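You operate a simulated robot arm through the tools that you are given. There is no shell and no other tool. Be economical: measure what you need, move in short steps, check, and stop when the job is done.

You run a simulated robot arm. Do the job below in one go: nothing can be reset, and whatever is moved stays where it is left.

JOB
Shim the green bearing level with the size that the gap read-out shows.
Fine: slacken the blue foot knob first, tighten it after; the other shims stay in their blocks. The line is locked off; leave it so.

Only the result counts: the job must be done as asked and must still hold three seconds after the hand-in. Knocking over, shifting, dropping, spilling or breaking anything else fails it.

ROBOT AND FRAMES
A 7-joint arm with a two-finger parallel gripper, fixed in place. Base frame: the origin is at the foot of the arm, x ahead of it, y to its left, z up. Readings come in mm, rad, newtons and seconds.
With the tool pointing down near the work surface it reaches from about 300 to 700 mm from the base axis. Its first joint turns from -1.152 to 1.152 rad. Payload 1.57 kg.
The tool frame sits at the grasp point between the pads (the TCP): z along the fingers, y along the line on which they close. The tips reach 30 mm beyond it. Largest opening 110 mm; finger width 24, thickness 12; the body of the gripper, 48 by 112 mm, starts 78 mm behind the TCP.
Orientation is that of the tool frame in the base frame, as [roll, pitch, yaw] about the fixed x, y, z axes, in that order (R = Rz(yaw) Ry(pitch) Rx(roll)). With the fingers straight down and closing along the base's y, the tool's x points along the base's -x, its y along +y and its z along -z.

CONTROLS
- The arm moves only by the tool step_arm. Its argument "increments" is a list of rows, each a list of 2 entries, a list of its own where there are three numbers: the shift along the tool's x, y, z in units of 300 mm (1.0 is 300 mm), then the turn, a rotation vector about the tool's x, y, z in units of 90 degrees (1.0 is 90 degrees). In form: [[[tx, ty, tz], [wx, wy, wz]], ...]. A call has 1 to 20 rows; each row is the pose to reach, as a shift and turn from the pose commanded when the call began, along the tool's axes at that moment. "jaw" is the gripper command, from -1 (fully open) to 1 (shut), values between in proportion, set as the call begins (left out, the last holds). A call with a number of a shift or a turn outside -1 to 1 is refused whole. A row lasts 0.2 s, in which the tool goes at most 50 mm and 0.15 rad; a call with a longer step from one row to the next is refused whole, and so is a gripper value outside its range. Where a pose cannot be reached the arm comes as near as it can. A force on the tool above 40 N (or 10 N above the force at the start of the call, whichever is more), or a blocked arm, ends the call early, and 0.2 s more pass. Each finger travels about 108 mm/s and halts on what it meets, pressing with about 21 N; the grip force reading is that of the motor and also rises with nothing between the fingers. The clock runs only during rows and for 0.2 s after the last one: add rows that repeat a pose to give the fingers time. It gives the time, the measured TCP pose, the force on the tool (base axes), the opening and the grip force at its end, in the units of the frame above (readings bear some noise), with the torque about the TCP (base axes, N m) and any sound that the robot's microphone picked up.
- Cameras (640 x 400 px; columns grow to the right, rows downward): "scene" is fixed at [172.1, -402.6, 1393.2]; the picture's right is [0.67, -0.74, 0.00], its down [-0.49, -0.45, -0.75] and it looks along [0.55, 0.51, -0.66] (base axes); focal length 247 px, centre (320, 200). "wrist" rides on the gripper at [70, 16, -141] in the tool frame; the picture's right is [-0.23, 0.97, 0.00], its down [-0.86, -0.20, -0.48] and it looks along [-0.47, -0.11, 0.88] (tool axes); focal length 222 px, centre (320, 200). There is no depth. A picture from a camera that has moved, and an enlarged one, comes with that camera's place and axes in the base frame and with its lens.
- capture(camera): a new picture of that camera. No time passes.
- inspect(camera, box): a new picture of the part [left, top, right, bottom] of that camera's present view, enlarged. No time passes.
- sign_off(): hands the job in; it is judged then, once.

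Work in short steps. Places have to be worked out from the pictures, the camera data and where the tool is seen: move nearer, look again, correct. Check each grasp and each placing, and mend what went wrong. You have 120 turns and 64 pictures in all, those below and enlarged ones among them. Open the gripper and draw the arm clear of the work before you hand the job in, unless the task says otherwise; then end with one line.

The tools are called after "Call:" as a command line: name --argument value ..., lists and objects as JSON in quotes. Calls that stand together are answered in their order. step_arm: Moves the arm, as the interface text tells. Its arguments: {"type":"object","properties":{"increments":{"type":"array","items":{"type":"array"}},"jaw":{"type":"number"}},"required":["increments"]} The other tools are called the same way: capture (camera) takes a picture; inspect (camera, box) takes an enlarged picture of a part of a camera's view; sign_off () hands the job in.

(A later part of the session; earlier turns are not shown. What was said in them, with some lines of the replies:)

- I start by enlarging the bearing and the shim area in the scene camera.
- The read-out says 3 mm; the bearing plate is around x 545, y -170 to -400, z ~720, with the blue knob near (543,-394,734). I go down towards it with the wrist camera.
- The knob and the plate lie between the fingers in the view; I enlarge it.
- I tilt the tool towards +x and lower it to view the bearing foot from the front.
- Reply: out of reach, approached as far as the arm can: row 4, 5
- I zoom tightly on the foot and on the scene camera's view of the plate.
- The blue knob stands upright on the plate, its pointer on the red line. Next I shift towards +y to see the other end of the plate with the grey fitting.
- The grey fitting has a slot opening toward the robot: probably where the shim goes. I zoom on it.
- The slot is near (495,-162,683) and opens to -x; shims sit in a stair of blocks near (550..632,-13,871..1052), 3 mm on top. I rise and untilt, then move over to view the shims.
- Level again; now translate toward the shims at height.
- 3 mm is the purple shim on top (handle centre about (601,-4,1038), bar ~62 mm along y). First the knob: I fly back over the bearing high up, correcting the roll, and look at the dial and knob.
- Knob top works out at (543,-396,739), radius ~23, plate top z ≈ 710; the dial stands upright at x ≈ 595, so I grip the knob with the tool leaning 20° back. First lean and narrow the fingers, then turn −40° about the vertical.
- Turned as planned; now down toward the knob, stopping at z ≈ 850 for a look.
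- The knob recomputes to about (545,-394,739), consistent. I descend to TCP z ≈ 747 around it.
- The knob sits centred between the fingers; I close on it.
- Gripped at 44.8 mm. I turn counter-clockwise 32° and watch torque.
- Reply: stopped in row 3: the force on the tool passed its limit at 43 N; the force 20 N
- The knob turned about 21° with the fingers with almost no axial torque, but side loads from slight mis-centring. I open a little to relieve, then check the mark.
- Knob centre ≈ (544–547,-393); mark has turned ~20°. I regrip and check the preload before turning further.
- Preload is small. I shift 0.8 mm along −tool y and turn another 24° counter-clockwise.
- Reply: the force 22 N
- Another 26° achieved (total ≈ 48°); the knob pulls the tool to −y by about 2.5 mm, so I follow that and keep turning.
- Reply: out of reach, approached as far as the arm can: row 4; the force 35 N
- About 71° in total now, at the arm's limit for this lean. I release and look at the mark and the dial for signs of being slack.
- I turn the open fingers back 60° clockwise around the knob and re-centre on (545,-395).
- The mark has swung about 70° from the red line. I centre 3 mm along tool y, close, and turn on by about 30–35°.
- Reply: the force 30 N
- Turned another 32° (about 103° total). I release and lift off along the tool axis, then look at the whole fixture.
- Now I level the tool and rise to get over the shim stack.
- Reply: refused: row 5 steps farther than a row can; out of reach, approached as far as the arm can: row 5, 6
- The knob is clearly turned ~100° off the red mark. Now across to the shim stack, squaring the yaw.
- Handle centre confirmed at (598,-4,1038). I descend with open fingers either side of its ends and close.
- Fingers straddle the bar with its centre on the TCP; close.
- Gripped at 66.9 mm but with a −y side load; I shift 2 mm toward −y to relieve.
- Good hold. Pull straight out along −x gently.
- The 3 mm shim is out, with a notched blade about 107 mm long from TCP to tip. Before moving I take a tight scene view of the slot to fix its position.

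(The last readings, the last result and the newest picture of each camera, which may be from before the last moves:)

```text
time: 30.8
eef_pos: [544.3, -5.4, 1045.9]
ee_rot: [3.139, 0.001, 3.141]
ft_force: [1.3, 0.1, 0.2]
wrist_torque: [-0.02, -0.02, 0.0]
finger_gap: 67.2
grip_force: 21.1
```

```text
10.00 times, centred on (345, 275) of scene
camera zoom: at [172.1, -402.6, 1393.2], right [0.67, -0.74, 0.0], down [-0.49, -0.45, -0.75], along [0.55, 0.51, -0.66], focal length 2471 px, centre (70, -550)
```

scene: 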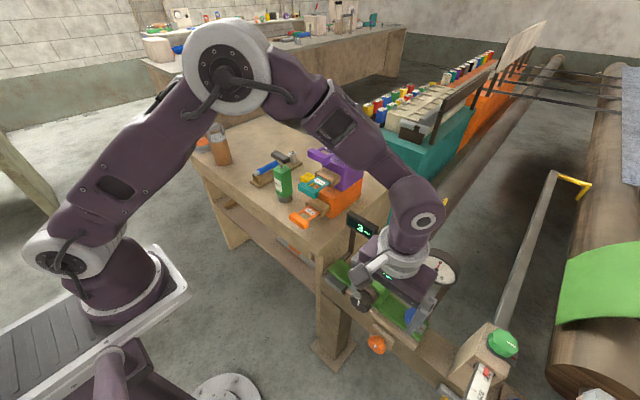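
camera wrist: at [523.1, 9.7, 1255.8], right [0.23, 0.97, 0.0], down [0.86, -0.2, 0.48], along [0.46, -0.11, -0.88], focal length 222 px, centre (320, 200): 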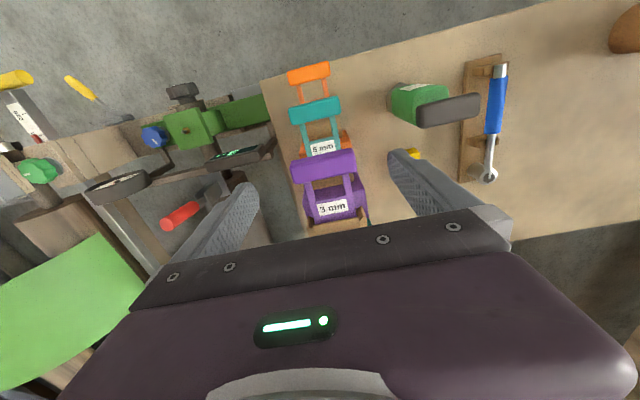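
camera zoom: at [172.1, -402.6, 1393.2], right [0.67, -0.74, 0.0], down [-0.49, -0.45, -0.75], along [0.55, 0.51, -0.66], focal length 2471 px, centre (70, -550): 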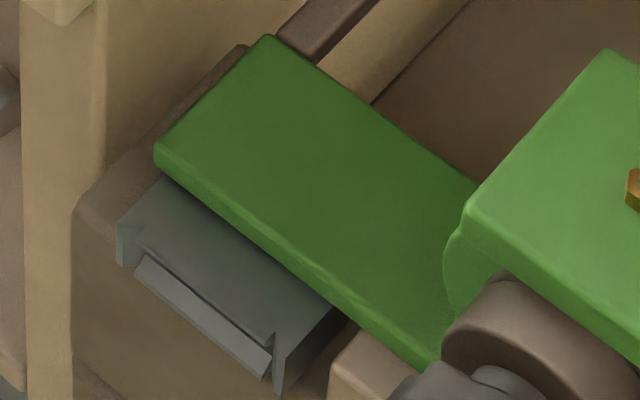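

Slot mouth: y ≈ -133…-184 (centre -159), upper lip at x ≈ 497, z ≈ 681, ramp below. I carry the shim back, across to y = -159, then down to z ≈ 780 well in front of the slot.

Call:
step_arm --increments '[[[0.12, 0, 0], [0, 0, 0]], [[0.25, 0, 0], [0, 0, 0]], [[0.38, 0, 0], [0, 0, 0]], [[0.5, -0.03, 0], [0, 0, 0]], [[0.6, -0.12, 0], [0, 0, 0]], [[0.63, -0.24, 0.05], [0, 0, 0]], [[0.63, -0.36, 0.1], [0, 0, 0]], [[0.63, -0.46, 0.18], [0, 0, 0]], [[0.63, -0.513, 0.28], [0, 0, 0]], [[0.63, -0.513, 0.4], [0, 0, 0]], [[0.63, -0.513, 0.52], [0, 0, 0]], [[0.63, -0.513, 0.64], [0, 0, 0]], [[0.63, -0.513, 0.76], [0, 0, 0]], [[0.63, -0.513, 0.86], [0, 0, 0]]]'

Call:
capture --camera "wrist"

Call:
inspect --camera "scene" --box '[260, 200, 400, 300]'

```text
time: 33.8
eef_pos: [353.7, -158.1, 789.8]
ee_rot: [3.14, -0.001, 3.14]
ft_force: [0.0, 0.2, -0.3]
wrist_torque: [-0.04, 0.0, 0.02]
finger_gap: 67.1
grip_force: 20.7
```

```text
24 pictures are left
camera wrist: at [284.5, -141.7, 929.7], right [0.23, 0.97, 0.0], down [0.86, -0.2, 0.48], along [0.47, -0.11, -0.88], focal length 222 px, centre (320, 200)
```

wrist: 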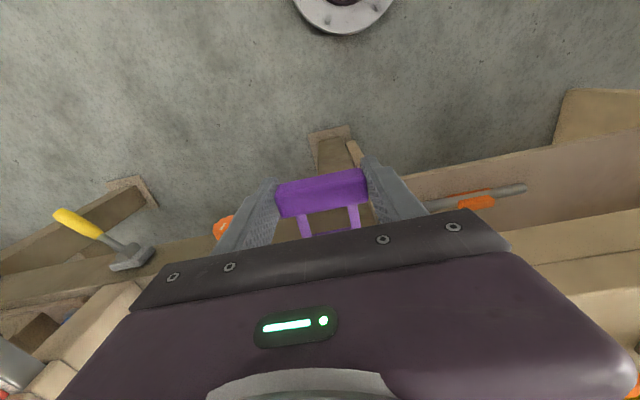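

```text
4.00 times, centred on (330, 250) of scene
camera zoom: at [172.1, -402.6, 1393.2], right [0.67, -0.74, 0.0], down [-0.49, -0.45, -0.75], along [0.55, 0.51, -0.66], focal length 988 px, centre (280, 0)
```

zoom: 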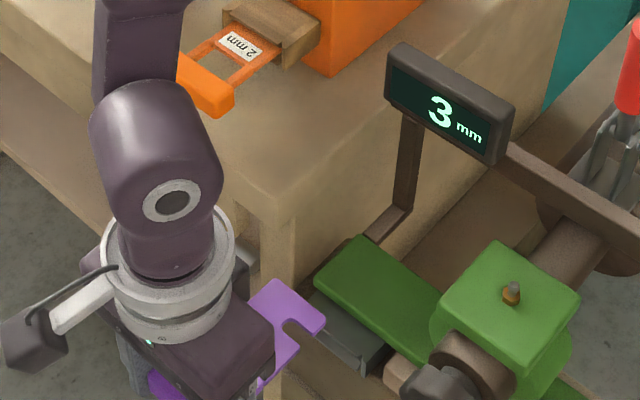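

The shim is in front of the slot, ~100 mm above. I take a tight scene view of the blade tip and the slot together to measure the height offset.

Call:
inspect --camera "scene" --box '[310, 260, 370, 308]'

```text
8.33 times, centred on (340, 284) of scene
camera zoom: at [172.1, -402.6, 1393.2], right [0.67, -0.74, 0.0], down [-0.49, -0.45, -0.75], along [0.55, 0.51, -0.66], focal length 2059 px, centre (153, -500)
```

zoom: 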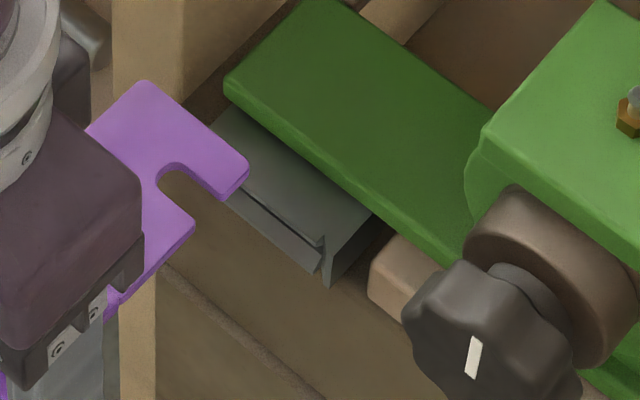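

Blade: tip at TCP+104 in x, width 46, centred on y -157.6; slot width ~52, centred on -157.2, capture range z ≈ 664–679. I lower to TCP z ≈ 676 with the tip ~18 mm short of the mouth.

Call:
step_arm --increments '[[[0, 0.001, 0.13], [0, 0, 0]], [[0, 0.001, 0.26], [0, 0, 0]], [[-0.03, 0.001, 0.34], [0, 0, 0]], [[-0.07, 0.001, 0.379], [0, 0, 0]], [[-0.07, 0.001, 0.379], [0, 0, 0]]]'

Call:
inspect --camera "scene" --box '[310, 260, 370, 308]'

```text
time: 35.0
eef_pos: [375.2, -155.2, 673.7]
ee_rot: [3.141, -0.002, -3.141]
ft_force: [-0.2, 0.5, 0.3]
wrist_torque: [-0.01, 0.02, -0.03]
finger_gap: 67.3
grip_force: 20.7
```

```text
8.33 times, centred on (340, 284) of scene
camera zoom: at [172.1, -402.6, 1393.2], right [0.67, -0.74, 0.0], down [-0.49, -0.45, -0.75], along [0.55, 0.51, -0.66], focal length 2059 px, centre (153, -500)
```

zoom: 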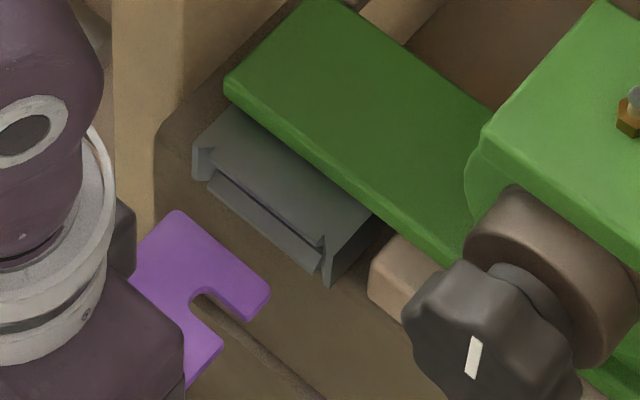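

The image alone can't settle the blade height to a few mm, so I'll touch off: raise 24 mm, advance so the tip overlaps the box's top by ~8 mm, then lower gently until contact.

Call:
step_arm --increments '[[[0, -0.008, -0.08], [0, 0, 0]], [[-0.05, -0.008, -0.08], [0, 0, 0]], [[-0.09, -0.008, -0.08], [0, 0, 0]], [[-0.09, -0.008, -0.08], [0, 0, 0]]]'

Call:
inspect --camera "scene" --box '[310, 260, 370, 308]'

```text
time: 36.0
eef_pos: [397.8, -159.9, 696.7]
ee_rot: [3.137, -0.014, 3.141]
ft_force: [-36.1, 1.2, -1.4]
wrist_torque: [0.01, 0.48, 0.06]
finger_gap: 67.4
grip_force: 20.5
```

```text
8.33 times, centred on (340, 284) of scene
camera zoom: at [171.4, -402.6, 1393.3], right [0.67, -0.74, 0.0], down [-0.49, -0.45, -0.75], along [0.55, 0.51, -0.66], focal length 2059 px, centre (153, -500)
```

zoom: 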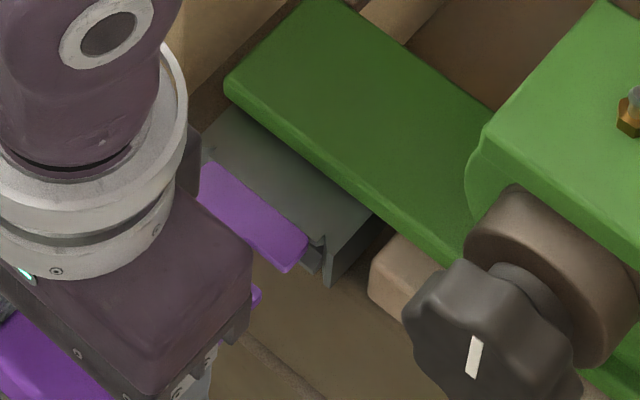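

Contact already: −36 N in x at TCP z 697, so the blade is butting on the lip there – the blade hangs lower than assumed. I back off 8 mm first.

Call:
step_arm --increments '[[[0.02, 0, 0], [0, 0, 0]], [[0.035, 0, 0], [0, 0, 0]], [[0.035, 0, 0], [0, 0, 0]]]'

Call:
inspect --camera "scene" --box '[320, 265, 360, 295]'

```text
time: 36.8
eef_pos: [392.5, -161.6, 698.4]
ee_rot: [3.14, 0.003, -3.141]
ft_force: [-0.1, 0.8, -0.4]
wrist_torque: [0.01, -0.02, 0.01]
finger_gap: 66.7
grip_force: 20.9
```

```text
13.33 times, centred on (340, 280) of scene
camera zoom: at [172.1, -402.6, 1393.2], right [0.67, -0.74, 0.0], down [-0.49, -0.45, -0.75], along [0.55, 0.51, -0.66], focal length 3295 px, centre (53, -867)
```

zoom: 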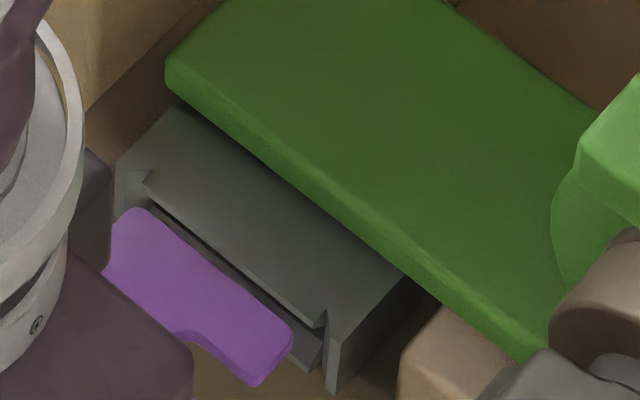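

Laterally the blade is centred on the slot (≈3 mm each side). I lower 4 mm and advance slowly, watching the force.

Call:
step_arm --increments '[[[0, 0, 0.013], [0, 0, 0]], [[-0.01, 0, 0.013], [0, 0, 0]], [[-0.02, 0, 0.013], [0, 0, 0]], [[-0.028, 0, 0.013], [0, 0, 0]], [[-0.036, 0, 0.013], [0, 0, 0]]]'

```text
time: 38.0
eef_pos: [400.7, -160.0, 693.4]
ee_rot: [3.137, -0.006, 3.14]
ft_force: [-14.7, -0.5, -6.5]
wrist_torque: [-0.07, 0.88, 0.07]
finger_gap: 67.3
grip_force: 20.8
```

Touching with a downward push, so the blade tip still catches the upper lip. Back 5 mm, down 2.5 mm more, and advance again.

Call:
step_arm --increments '[[[0.018, 0, 0], [0, 0, 0]], [[0.018, 0, 0.008], [0, 0, 0]], [[0.008, 0, 0.008], [0, 0, 0]], [[-0.002, 0, 0.008], [0, 0, 0]], [[-0.01, 0, 0.008], [0, 0, 0]], [[-0.018, 0, 0.008], [0, 0, 0]]]'

```text
time: 39.4
eef_pos: [407.6, -161.6, 692.5]
ee_rot: [3.139, -0.002, 3.14]
ft_force: [-2.1, 0.0, -3.4]
wrist_torque: [-0.1, 0.39, 0.04]
finger_gap: 67.2
grip_force: 20.5
```

It slides in with little force now. I ease down 1 mm and push on.

Call:
step_arm --increments '[[[-0.01, 0, 0.003], [0, 0, 0]], [[-0.02, 0, 0.004], [0, 0, 0]], [[-0.03, 0, 0.004], [0, 0, 0]], [[-0.04, 0, 0.004], [0, 0, 0]], [[-0.05, 0, 0.004], [0, 0, 0]]]'

Call:
inspect --camera "scene" --box '[310, 260, 370, 308]'

```text
time: 40.6
eef_pos: [421.4, -161.2, 690.4]
ee_rot: [-3.141, -0.002, -3.14]
ft_force: [0.3, 0.2, 0.2]
wrist_torque: [-0.01, 0.01, 0.03]
finger_gap: 67.0
grip_force: 21.2
```

```text
8.33 times, centred on (340, 284) of scene
camera zoom: at [172.1, -402.6, 1393.2], right [0.67, -0.74, 0.0], down [-0.49, -0.45, -0.75], along [0.55, 0.51, -0.66], focal length 2059 px, centre (153, -500)
```

zoom: 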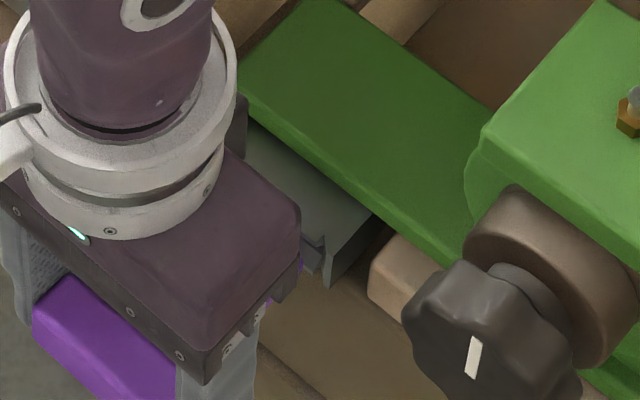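

Zero force, blade is in. Continue in small rows up to x ≈ 441, watching for the stop.

Call:
step_arm --increments '[[[-0.013, 0, 0], [0, 0, 0]], [[-0.026, 0, 0], [0, 0, 0]], [[-0.039, 0, 0], [0, 0, 0]], [[-0.052, 0, 0], [0, 0, 0]], [[-0.065, 0, 0], [0, 0, 0]]]'

```text
time: 41.8
eef_pos: [436.8, -161.7, 690.2]
ee_rot: [3.137, -0.013, 3.14]
ft_force: [-28.9, 4.6, 3.4]
wrist_torque: [-0.07, 0.01, 0.36]
finger_gap: 67.1
grip_force: 21.0
```

It stops at x ≈ 437 with −29 N acting at blade height: ~40 mm in, so it's bottomed. I look before releasing.

Call:
capture --camera "wrist"

Call:
inspect --camera "scene" --box '[300, 200, 460, 320]'

```text
17 pictures are left
camera wrist: at [369.3, -146.1, 831.8], right [0.23, 0.97, 0.0], down [0.86, -0.2, 0.47], along [0.45, -0.11, -0.88], focal length 222 px, centre (320, 200)
```

wrist: 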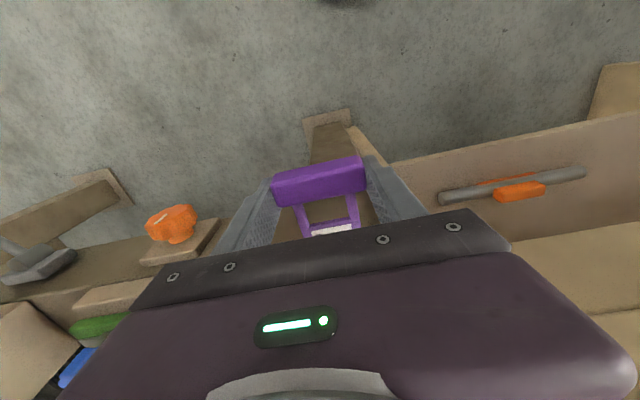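

```text
3.33 times, centred on (380, 260) of scene
camera zoom: at [171.5, -402.5, 1393.3], right [0.67, -0.74, 0.0], down [-0.49, -0.45, -0.75], along [0.55, 0.51, -0.66], focal length 824 px, centre (120, 0)
```

zoom: 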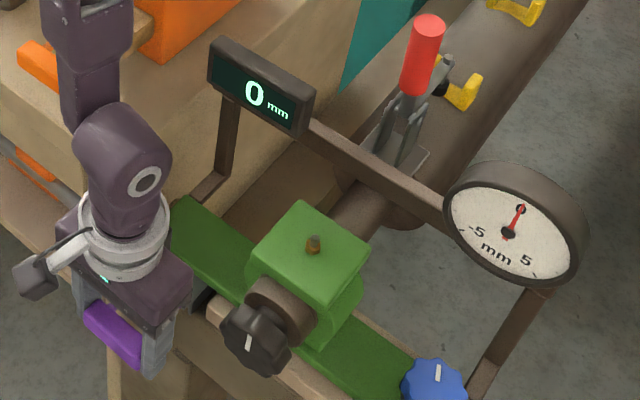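

The read-out now shows 0 mm: seated. I relax the push by ~3 mm command, open to ~90 mm, and back out along −x then up.

Call:
step_arm --increments '[[[0.009, 0, 0], [0, 0, 0]], [[0.009, 0, 0], [0, 0, 0]]]'

Call:
step_arm --increments '[[[0, 0, 0], [0, 0, 0]], [[0, 0, 0], [0, 0, 0]], [[0.02, 0, 0], [0, 0, 0]], [[0.1, 0, 0], [0, 0, 0]], [[0.22, 0, 0], [0, 0, 0]], [[0.3, 0, -0.1], [0, 0, 0]], [[0.3, 0, -0.26], [0, 0, 0]], [[0.3, 0, -0.42], [0, 0, 0]], [[0.3, 0, -0.58], [0, 0, 0]], [[0.3, 0, -0.74], [0, 0, 0]]]' --jaw -0.64

Call:
inspect --camera "scene" --box '[300, 200, 460, 340]'

```text
time: 42.4
eef_pos: [436.4, -161.5, 690.4]
ee_rot: [3.138, -0.005, 3.139]
ft_force: [-26.6, -1.5, -15.6]
wrist_torque: [-0.1, 0.53, -0.15]
finger_gap: 67.1
grip_force: 21.4
```

```text
time: 44.6
eef_pos: [349.1, -162.8, 916.9]
ee_rot: [3.141, -0.002, 3.14]
ft_force: [1.4, 0.1, 0.0]
wrist_torque: [0.02, -0.01, 0.0]
finger_gap: 90.1
grip_force: 0.1
```

```text
2.86 times, centred on (380, 270) of scene
camera zoom: at [172.1, -402.6, 1393.2], right [0.67, -0.74, 0.0], down [-0.49, -0.45, -0.75], along [0.55, 0.51, -0.66], focal length 706 px, centre (149, 0)
```

zoom: 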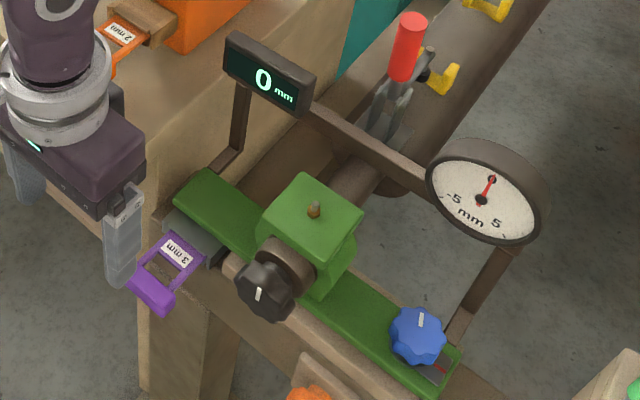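

Shim holds, read-out 0 mm. Now back to the knob to tighten: fly over it.

Call:
step_arm --increments '[[[0, 0, -0.13], [0, 0, 0]], [[-0.05, -0.08, -0.25], [0, 0, 0]], [[-0.12, -0.2, -0.25], [0, 0, 0]], [[-0.19, -0.32, -0.25], [0, 0, 0]], [[-0.26, -0.44, -0.25], [0, 0, 0]], [[-0.33, -0.56, -0.25], [0, 0, 0]], [[-0.4, -0.68, -0.25], [0, 0, 0]], [[-0.47, -0.777, -0.25], [0, 0, 0]]]' --jaw -0.36

Call:
step_arm --increments '[[[0, 0, 0], [0, -0.08, 0]], [[0, 0, 0], [0, -0.16, 0]], [[0, 0, 0], [0, -0.222, 0]]]'

Call:
step_arm --increments '[[[0, 0, 0], [-0.03, 0, -0.083]], [[0, 0, 0], [-0.06, 0, -0.166]], [[0, 0, 0], [-0.076, 0, -0.209]]]'

```text
time: 46.4
eef_pos: [489.3, -393.0, 988.0]
ee_rot: [3.137, -0.004, -3.14]
ft_force: [-0.2, -0.5, 0.0]
wrist_torque: [0.01, -0.02, 0.0]
finger_gap: 75.0
grip_force: 0.1
```

```text
time: 47.2
eef_pos: [490.6, -395.2, 987.9]
ee_rot: [3.139, 0.348, 3.14]
ft_force: [0.6, -0.4, -0.7]
wrist_torque: [0.0, -0.02, -0.02]
finger_gap: 74.7
grip_force: 0.1
```

```text
time: 48.0
eef_pos: [489.7, -396.3, 987.7]
ee_rot: [3.14, 0.348, -2.792]
ft_force: [-0.9, -0.5, -0.5]
wrist_torque: [-0.04, 0.01, -0.03]
finger_gap: 74.8
grip_force: 0.1
```

Call:
step_arm --increments '[[[0.018, -0.01, 0.14], [0, 0, 0]], [[0.036, -0.02, 0.28], [0, 0, 0]], [[0.053, -0.03, 0.42], [0, 0, 0]], [[0.071, -0.041, 0.56], [0, 0, 0]]]'

Call:
inspect --camera "wrist" --box '[220, 90, 420, 240]'

```text
time: 49.0
eef_pos: [529.9, -395.5, 821.2]
ee_rot: [3.14, 0.348, -2.795]
ft_force: [0.1, 0.5, 0.7]
wrist_torque: [0.0, -0.02, -0.01]
finger_gap: 75.1
grip_force: 0.0
```

```text
2.67 times, centred on (320, 165) of wrist
camera zoom: at [417.2, -419.1, 929.1], right [-0.13, 0.99, 0.08], down [0.67, 0.03, 0.74], along [0.73, 0.15, -0.67], focal length 592 px, centre (320, 293)
```

zoom: 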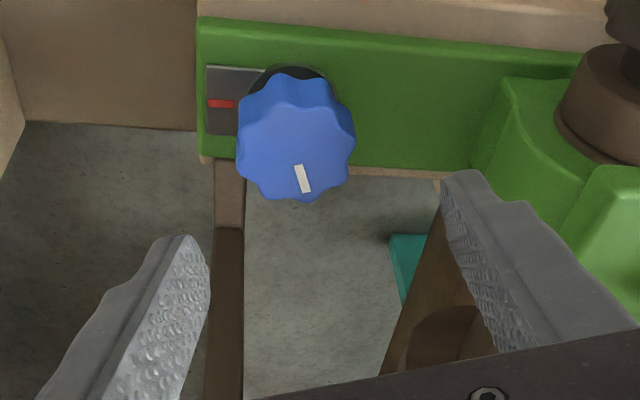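

Knob centre again (546,-395.5). Descend, close on it.

Call:
step_arm --increments '[[[0.011, -0.006, 0.08], [0, 0, 0]], [[0.022, -0.012, 0.16], [0, 0, 0]], [[0.033, -0.017, 0.241], [0, 0, 0]]]'

Call:
step_arm --increments '[[[0, 0, 0], [0, 0, 0]], [[0, 0, 0], [0, 0, 0]], [[0, 0, 0], [0, 0, 0]]]' --jaw 1

```text
time: 49.8
eef_pos: [548.0, -393.6, 750.2]
ee_rot: [3.141, 0.347, -2.792]
ft_force: [0.2, -0.3, 0.0]
wrist_torque: [-0.02, 0.02, -0.03]
finger_gap: 74.7
grip_force: 0.0
```

```text
time: 50.6
eef_pos: [548.3, -396.9, 750.2]
ee_rot: [-3.139, 0.347, -2.794]
ft_force: [13.0, -19.5, -13.9]
wrist_torque: [-0.39, -0.43, -0.07]
finger_gap: 45.5
grip_force: 45.6
```

Side load along −tool y; I follow it by 3 mm and start turning clockwise 24°.

Call:
step_arm --increments '[[[0, -0.01, 0], [0, 0, 0]], [[0, -0.01, 0], [0.03, 0, 0.083]], [[0, -0.01, 0], [0.06, 0, 0.166]], [[0, -0.01, 0], [0.09, 0, 0.249]]]'

```text
time: 51.6
eef_pos: [547.7, -395.0, 750.3]
ee_rot: [3.137, 0.347, 3.073]
ft_force: [-5.7, 7.3, 10.4]
wrist_torque: [-0.6, 0.14, 0.0]
finger_gap: 45.5
grip_force: 44.9
```

Good, low forces. Another 32° clockwise.

Call:
step_arm --increments '[[[0, 0, 0], [0.03, 0, 0.083]], [[0, 0, 0], [0.06, 0, 0.166]], [[0, 0, 0], [0.09, 0, 0.249]], [[0, 0, 0], [0.12, 0, 0.332]]]'

```text
time: 52.6
eef_pos: [548.5, -393.4, 751.6]
ee_rot: [3.136, 0.342, 2.562]
ft_force: [-5.7, 8.5, 15.2]
wrist_torque: [-0.03, 1.19, -0.01]
finger_gap: 45.7
grip_force: 44.8
stopped in row 4: the force on the tool passed its limit at 42 N (the readings are from after the stop); the commanded pose is now the measured one
```

Turned 53° clockwise. I open, swing the fingers back 55° counter-clockwise, re-centred.

Call:
step_arm --increments '[[[0, 0, 0], [0, 0, 0]], [[0, 0, 0], [0, 0, 0]], [[0.006, -0.009, 0.003], [-0.03, 0, -0.082]], [[0.006, -0.009, 0.003], [-0.06, 0, -0.164]], [[0.006, -0.009, 0.003], [-0.09, 0, -0.246]], [[0.006, -0.009, 0.003], [-0.12, 0, -0.328]], [[0.006, -0.009, 0.003], [-0.15, 0, -0.41]], [[0.006, -0.009, 0.003], [-0.18, 0, -0.492]], [[0.006, -0.009, 0.003], [-0.209, 0, -0.574]]]' --jaw -0.36

Call:
inspect --camera "wrist" --box '[240, 110, 400, 250]'

```text
time: 54.6
eef_pos: [544.3, -395.3, 749.0]
ee_rot: [3.135, 0.35, -2.764]
ft_force: [-0.9, 0.2, -0.6]
wrist_torque: [0.02, 0.03, -0.01]
finger_gap: 74.6
grip_force: 0.0
```

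```text
2.86 times, centred on (320, 180) of wrist
camera zoom: at [433.5, -423.7, 856.6], right [-0.16, 0.98, 0.08], down [0.67, 0.05, 0.74], along [0.72, 0.18, -0.67], focal length 635 px, centre (320, 257)
```

zoom: 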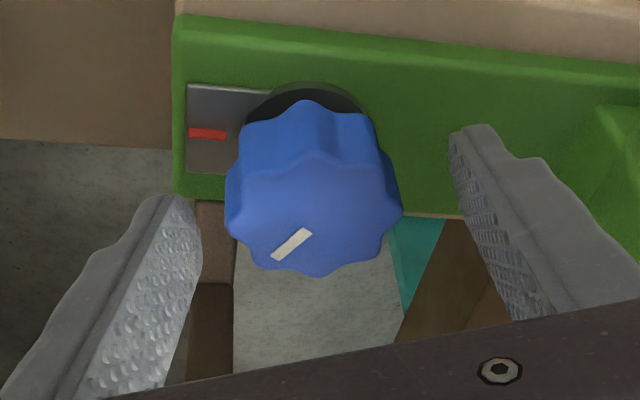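

About 50–60° remain to the red line. Centre −1.8 mm in tool y, close, and turn clockwise again.

Call:
step_arm --increments '[[[0, -0.006, 0], [0, 0, 0]], [[0, -0.006, 0], [0, 0, 0]], [[0, -0.006, 0], [0, 0, 0]]]' --jaw 1

Call:
step_arm --increments '[[[0, 0, 0], [0.03, 0, 0.083]], [[0, 0, 0], [0.06, 0, 0.166]], [[0, 0, 0], [0.09, 0, 0.249]]]'

```text
time: 55.4
eef_pos: [544.6, -396.5, 748.6]
ee_rot: [3.133, 0.35, -2.766]
ft_force: [-6.8, 5.0, 4.3]
wrist_torque: [-0.29, -0.17, 0.0]
finger_gap: 45.7
grip_force: 45.3
```

```text
time: 56.2
eef_pos: [545.2, -394.7, 747.2]
ee_rot: [3.129, 0.343, 3.099]
ft_force: [-17.6, 21.8, 19.7]
wrist_torque: [-0.04, 0.26, 0.14]
finger_gap: 45.6
grip_force: 45.3
```

Follow the side load by ~2 mm and go on clockwise.

Call:
step_arm --increments '[[[0.004, 0.007, 0], [0, 0, 0]], [[0.004, 0.007, 0], [0.03, 0, 0.083]], [[0.004, 0.007, 0], [0.06, 0, 0.166]], [[0.004, 0.007, 0], [0.09, 0, 0.249]]]'

Call:
inspect --camera "wrist" --box '[240, 110, 400, 250]'

```text
time: 57.2
eef_pos: [546.8, -393.7, 747.5]
ee_rot: [3.131, 0.342, 2.686]
ft_force: [-7.9, 26.4, 14.8]
wrist_torque: [-0.38, 0.35, 0.1]
finger_gap: 45.5
grip_force: 45.2
```

```text
2.86 times, centred on (320, 180) of wrist
camera zoom: at [450.9, -330.2, 857.3], right [0.62, 0.78, 0.09], down [0.49, -0.47, 0.74], along [0.61, -0.41, -0.67], focal length 635 px, centre (320, 257)
```

zoom: 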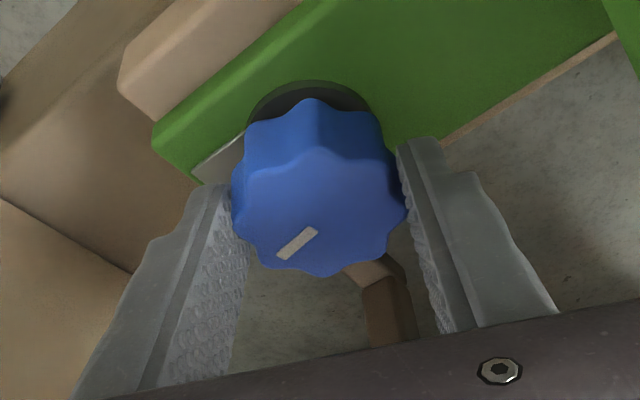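

Compared with the first grip (mark in the same place relative to the fingers at yaw 140°), about 14° remain. I follow the +y load and turn 16° more.

Call:
step_arm --increments '[[[0.002, 0.007, 0], [0, 0, 0]], [[0.002, 0.007, 0], [0.02, 0, 0.055]], [[0.002, 0.007, 0], [0.04, 0, 0.11]], [[0.002, 0.007, 0], [0.06, 0, 0.167]]]'

```text
time: 58.2
eef_pos: [546.4, -391.7, 748.7]
ee_rot: [3.135, 0.341, 2.408]
ft_force: [6.2, 20.0, -0.8]
wrist_torque: [-0.97, -0.07, 0.08]
finger_gap: 45.5
grip_force: 45.0
```

At yaw 138°, i.e. back at the start angle or 2° beyond. Release, lift off along the tool axis and check.

Call:
step_arm --increments '[[[0, 0, 0], [0, 0, 0]], [[0, 0, 0], [0, 0, 0]], [[0, 0, -0.13], [0, 0, 0]], [[0, 0, -0.28], [0, 0, 0]], [[0, 0, -0.43], [0, 0, 0]], [[0, 0, -0.58], [0, 0, 0]], [[0, 0, -0.73], [0, 0, 0]]]' --jaw -0.36

Call:
inspect --camera "scene" --box '[320, 210, 460, 350]'

Call:
inspect --camera "wrist" --box '[260, 70, 380, 160]'

```text
time: 59.8
eef_pos: [491.4, -342.0, 954.2]
ee_rot: [3.134, 0.342, 2.408]
ft_force: [-0.8, -0.3, -0.4]
wrist_torque: [0.02, -0.01, 0.02]
finger_gap: 74.6
grip_force: 0.1
```

```text
2.86 times, centred on (390, 280) of scene
camera zoom: at [172.1, -402.6, 1393.2], right [0.67, -0.74, 0.0], down [-0.49, -0.45, -0.75], along [0.55, 0.51, -0.66], focal length 706 px, centre (120, -29)
```

zoom: 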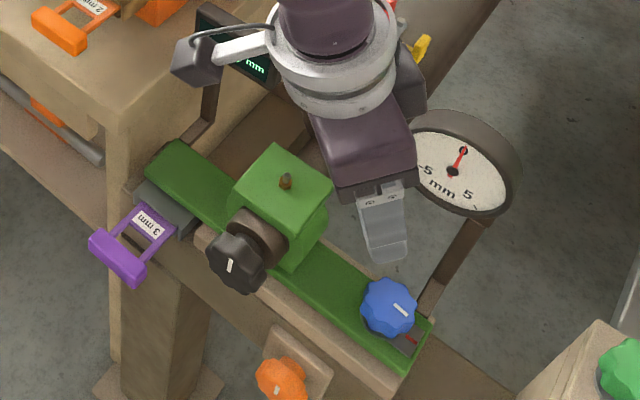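

```text
4.44 times, centred on (320, 115) of wrist
camera zoom: at [418.2, -255.6, 1063.4], right [0.81, 0.58, 0.08], down [0.34, -0.58, 0.74], along [0.48, -0.57, -0.67], focal length 987 px, centre (320, 578)
```

zoom: 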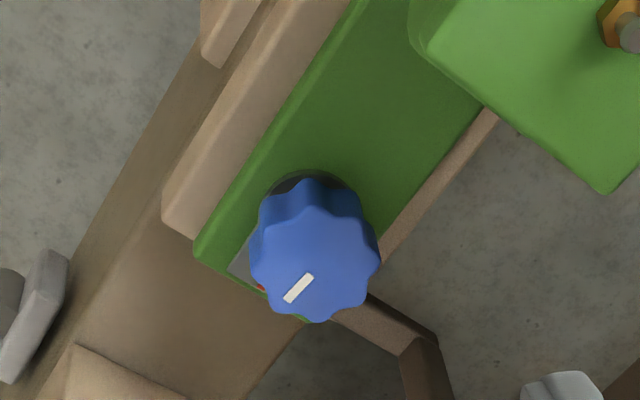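

The mark is back toward the red line; one tight look to compare it with the original orientation.

Call:
inspect --camera "scene" --box '[390, 295, 430, 335]'

```text
10.00 times, centred on (410, 315) of scene
camera zoom: at [172.1, -402.6, 1393.2], right [0.67, -0.74, 0.0], down [-0.49, -0.45, -0.75], along [0.55, 0.51, -0.66], focal length 2471 px, centre (-580, -950)
```

zoom: 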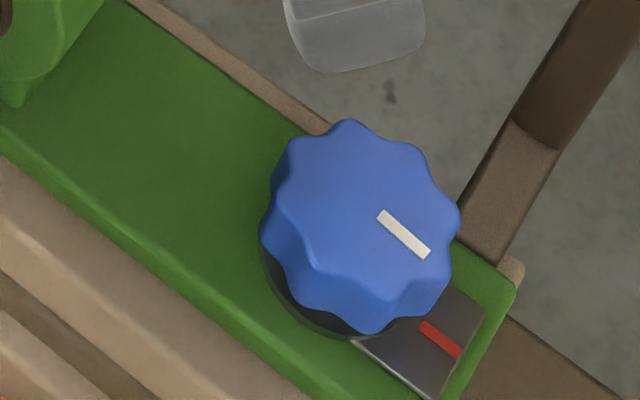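

The knob is on the red line (a few degrees to the tight side). I withdraw upward and open the gripper, then check the read-out.

Call:
step_arm --increments '[[[0, 0, -0.12], [0, 0.08, 0]], [[0, 0, -0.26], [0, 0.16, 0]], [[0.05, 0, -0.4], [0, 0.222, 0]], [[0.1, 0, -0.54], [0, 0.222, 0]]]' --jaw -1

Call:
capture --camera "scene"

Call:
inspect --camera "scene" --box '[310, 200, 470, 340]'

```text
time: 60.8
eef_pos: [428.1, -288.9, 1095.5]
ee_rot: [3.135, -0.008, 2.41]
ft_force: [0.3, -0.5, 0.4]
wrist_torque: [-0.01, 0.0, 0.0]
finger_gap: 109.8
grip_force: 0.1
```

```text
8 pictures are left
```

scene: 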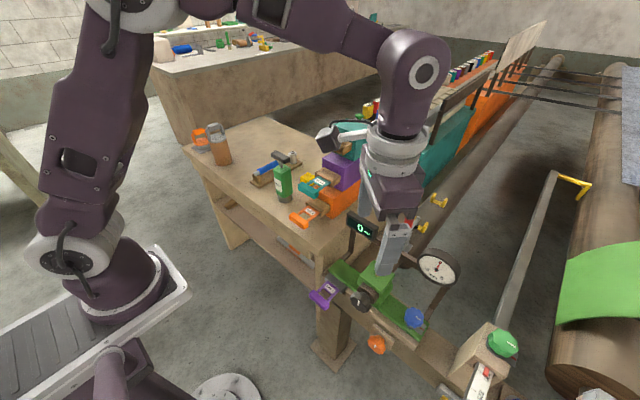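

```text
2.86 times, centred on (390, 270) of scene
camera zoom: at [172.1, -402.6, 1393.2], right [0.67, -0.74, 0.0], down [-0.49, -0.45, -0.75], along [0.55, 0.51, -0.66], focal length 706 px, centre (120, 0)
```

zoom: 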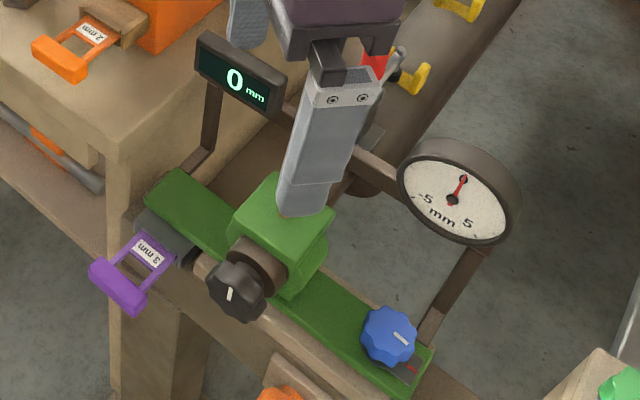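

Read-out 0 mm, shim seated, knob on its red line, other shims in their blocks, gripper open and clear above the work. I hand in.

Call:
sign_off

```text
The job is handed in.
```

The 3 mm shim is seated under the green bearing and the gap read-out now shows 0 mm. I slackened the blue foot knob first and tightened it back to its red mark afterwards. The 2 mm and 5 mm shims were left in their blocks, and I did not touch the line lock.
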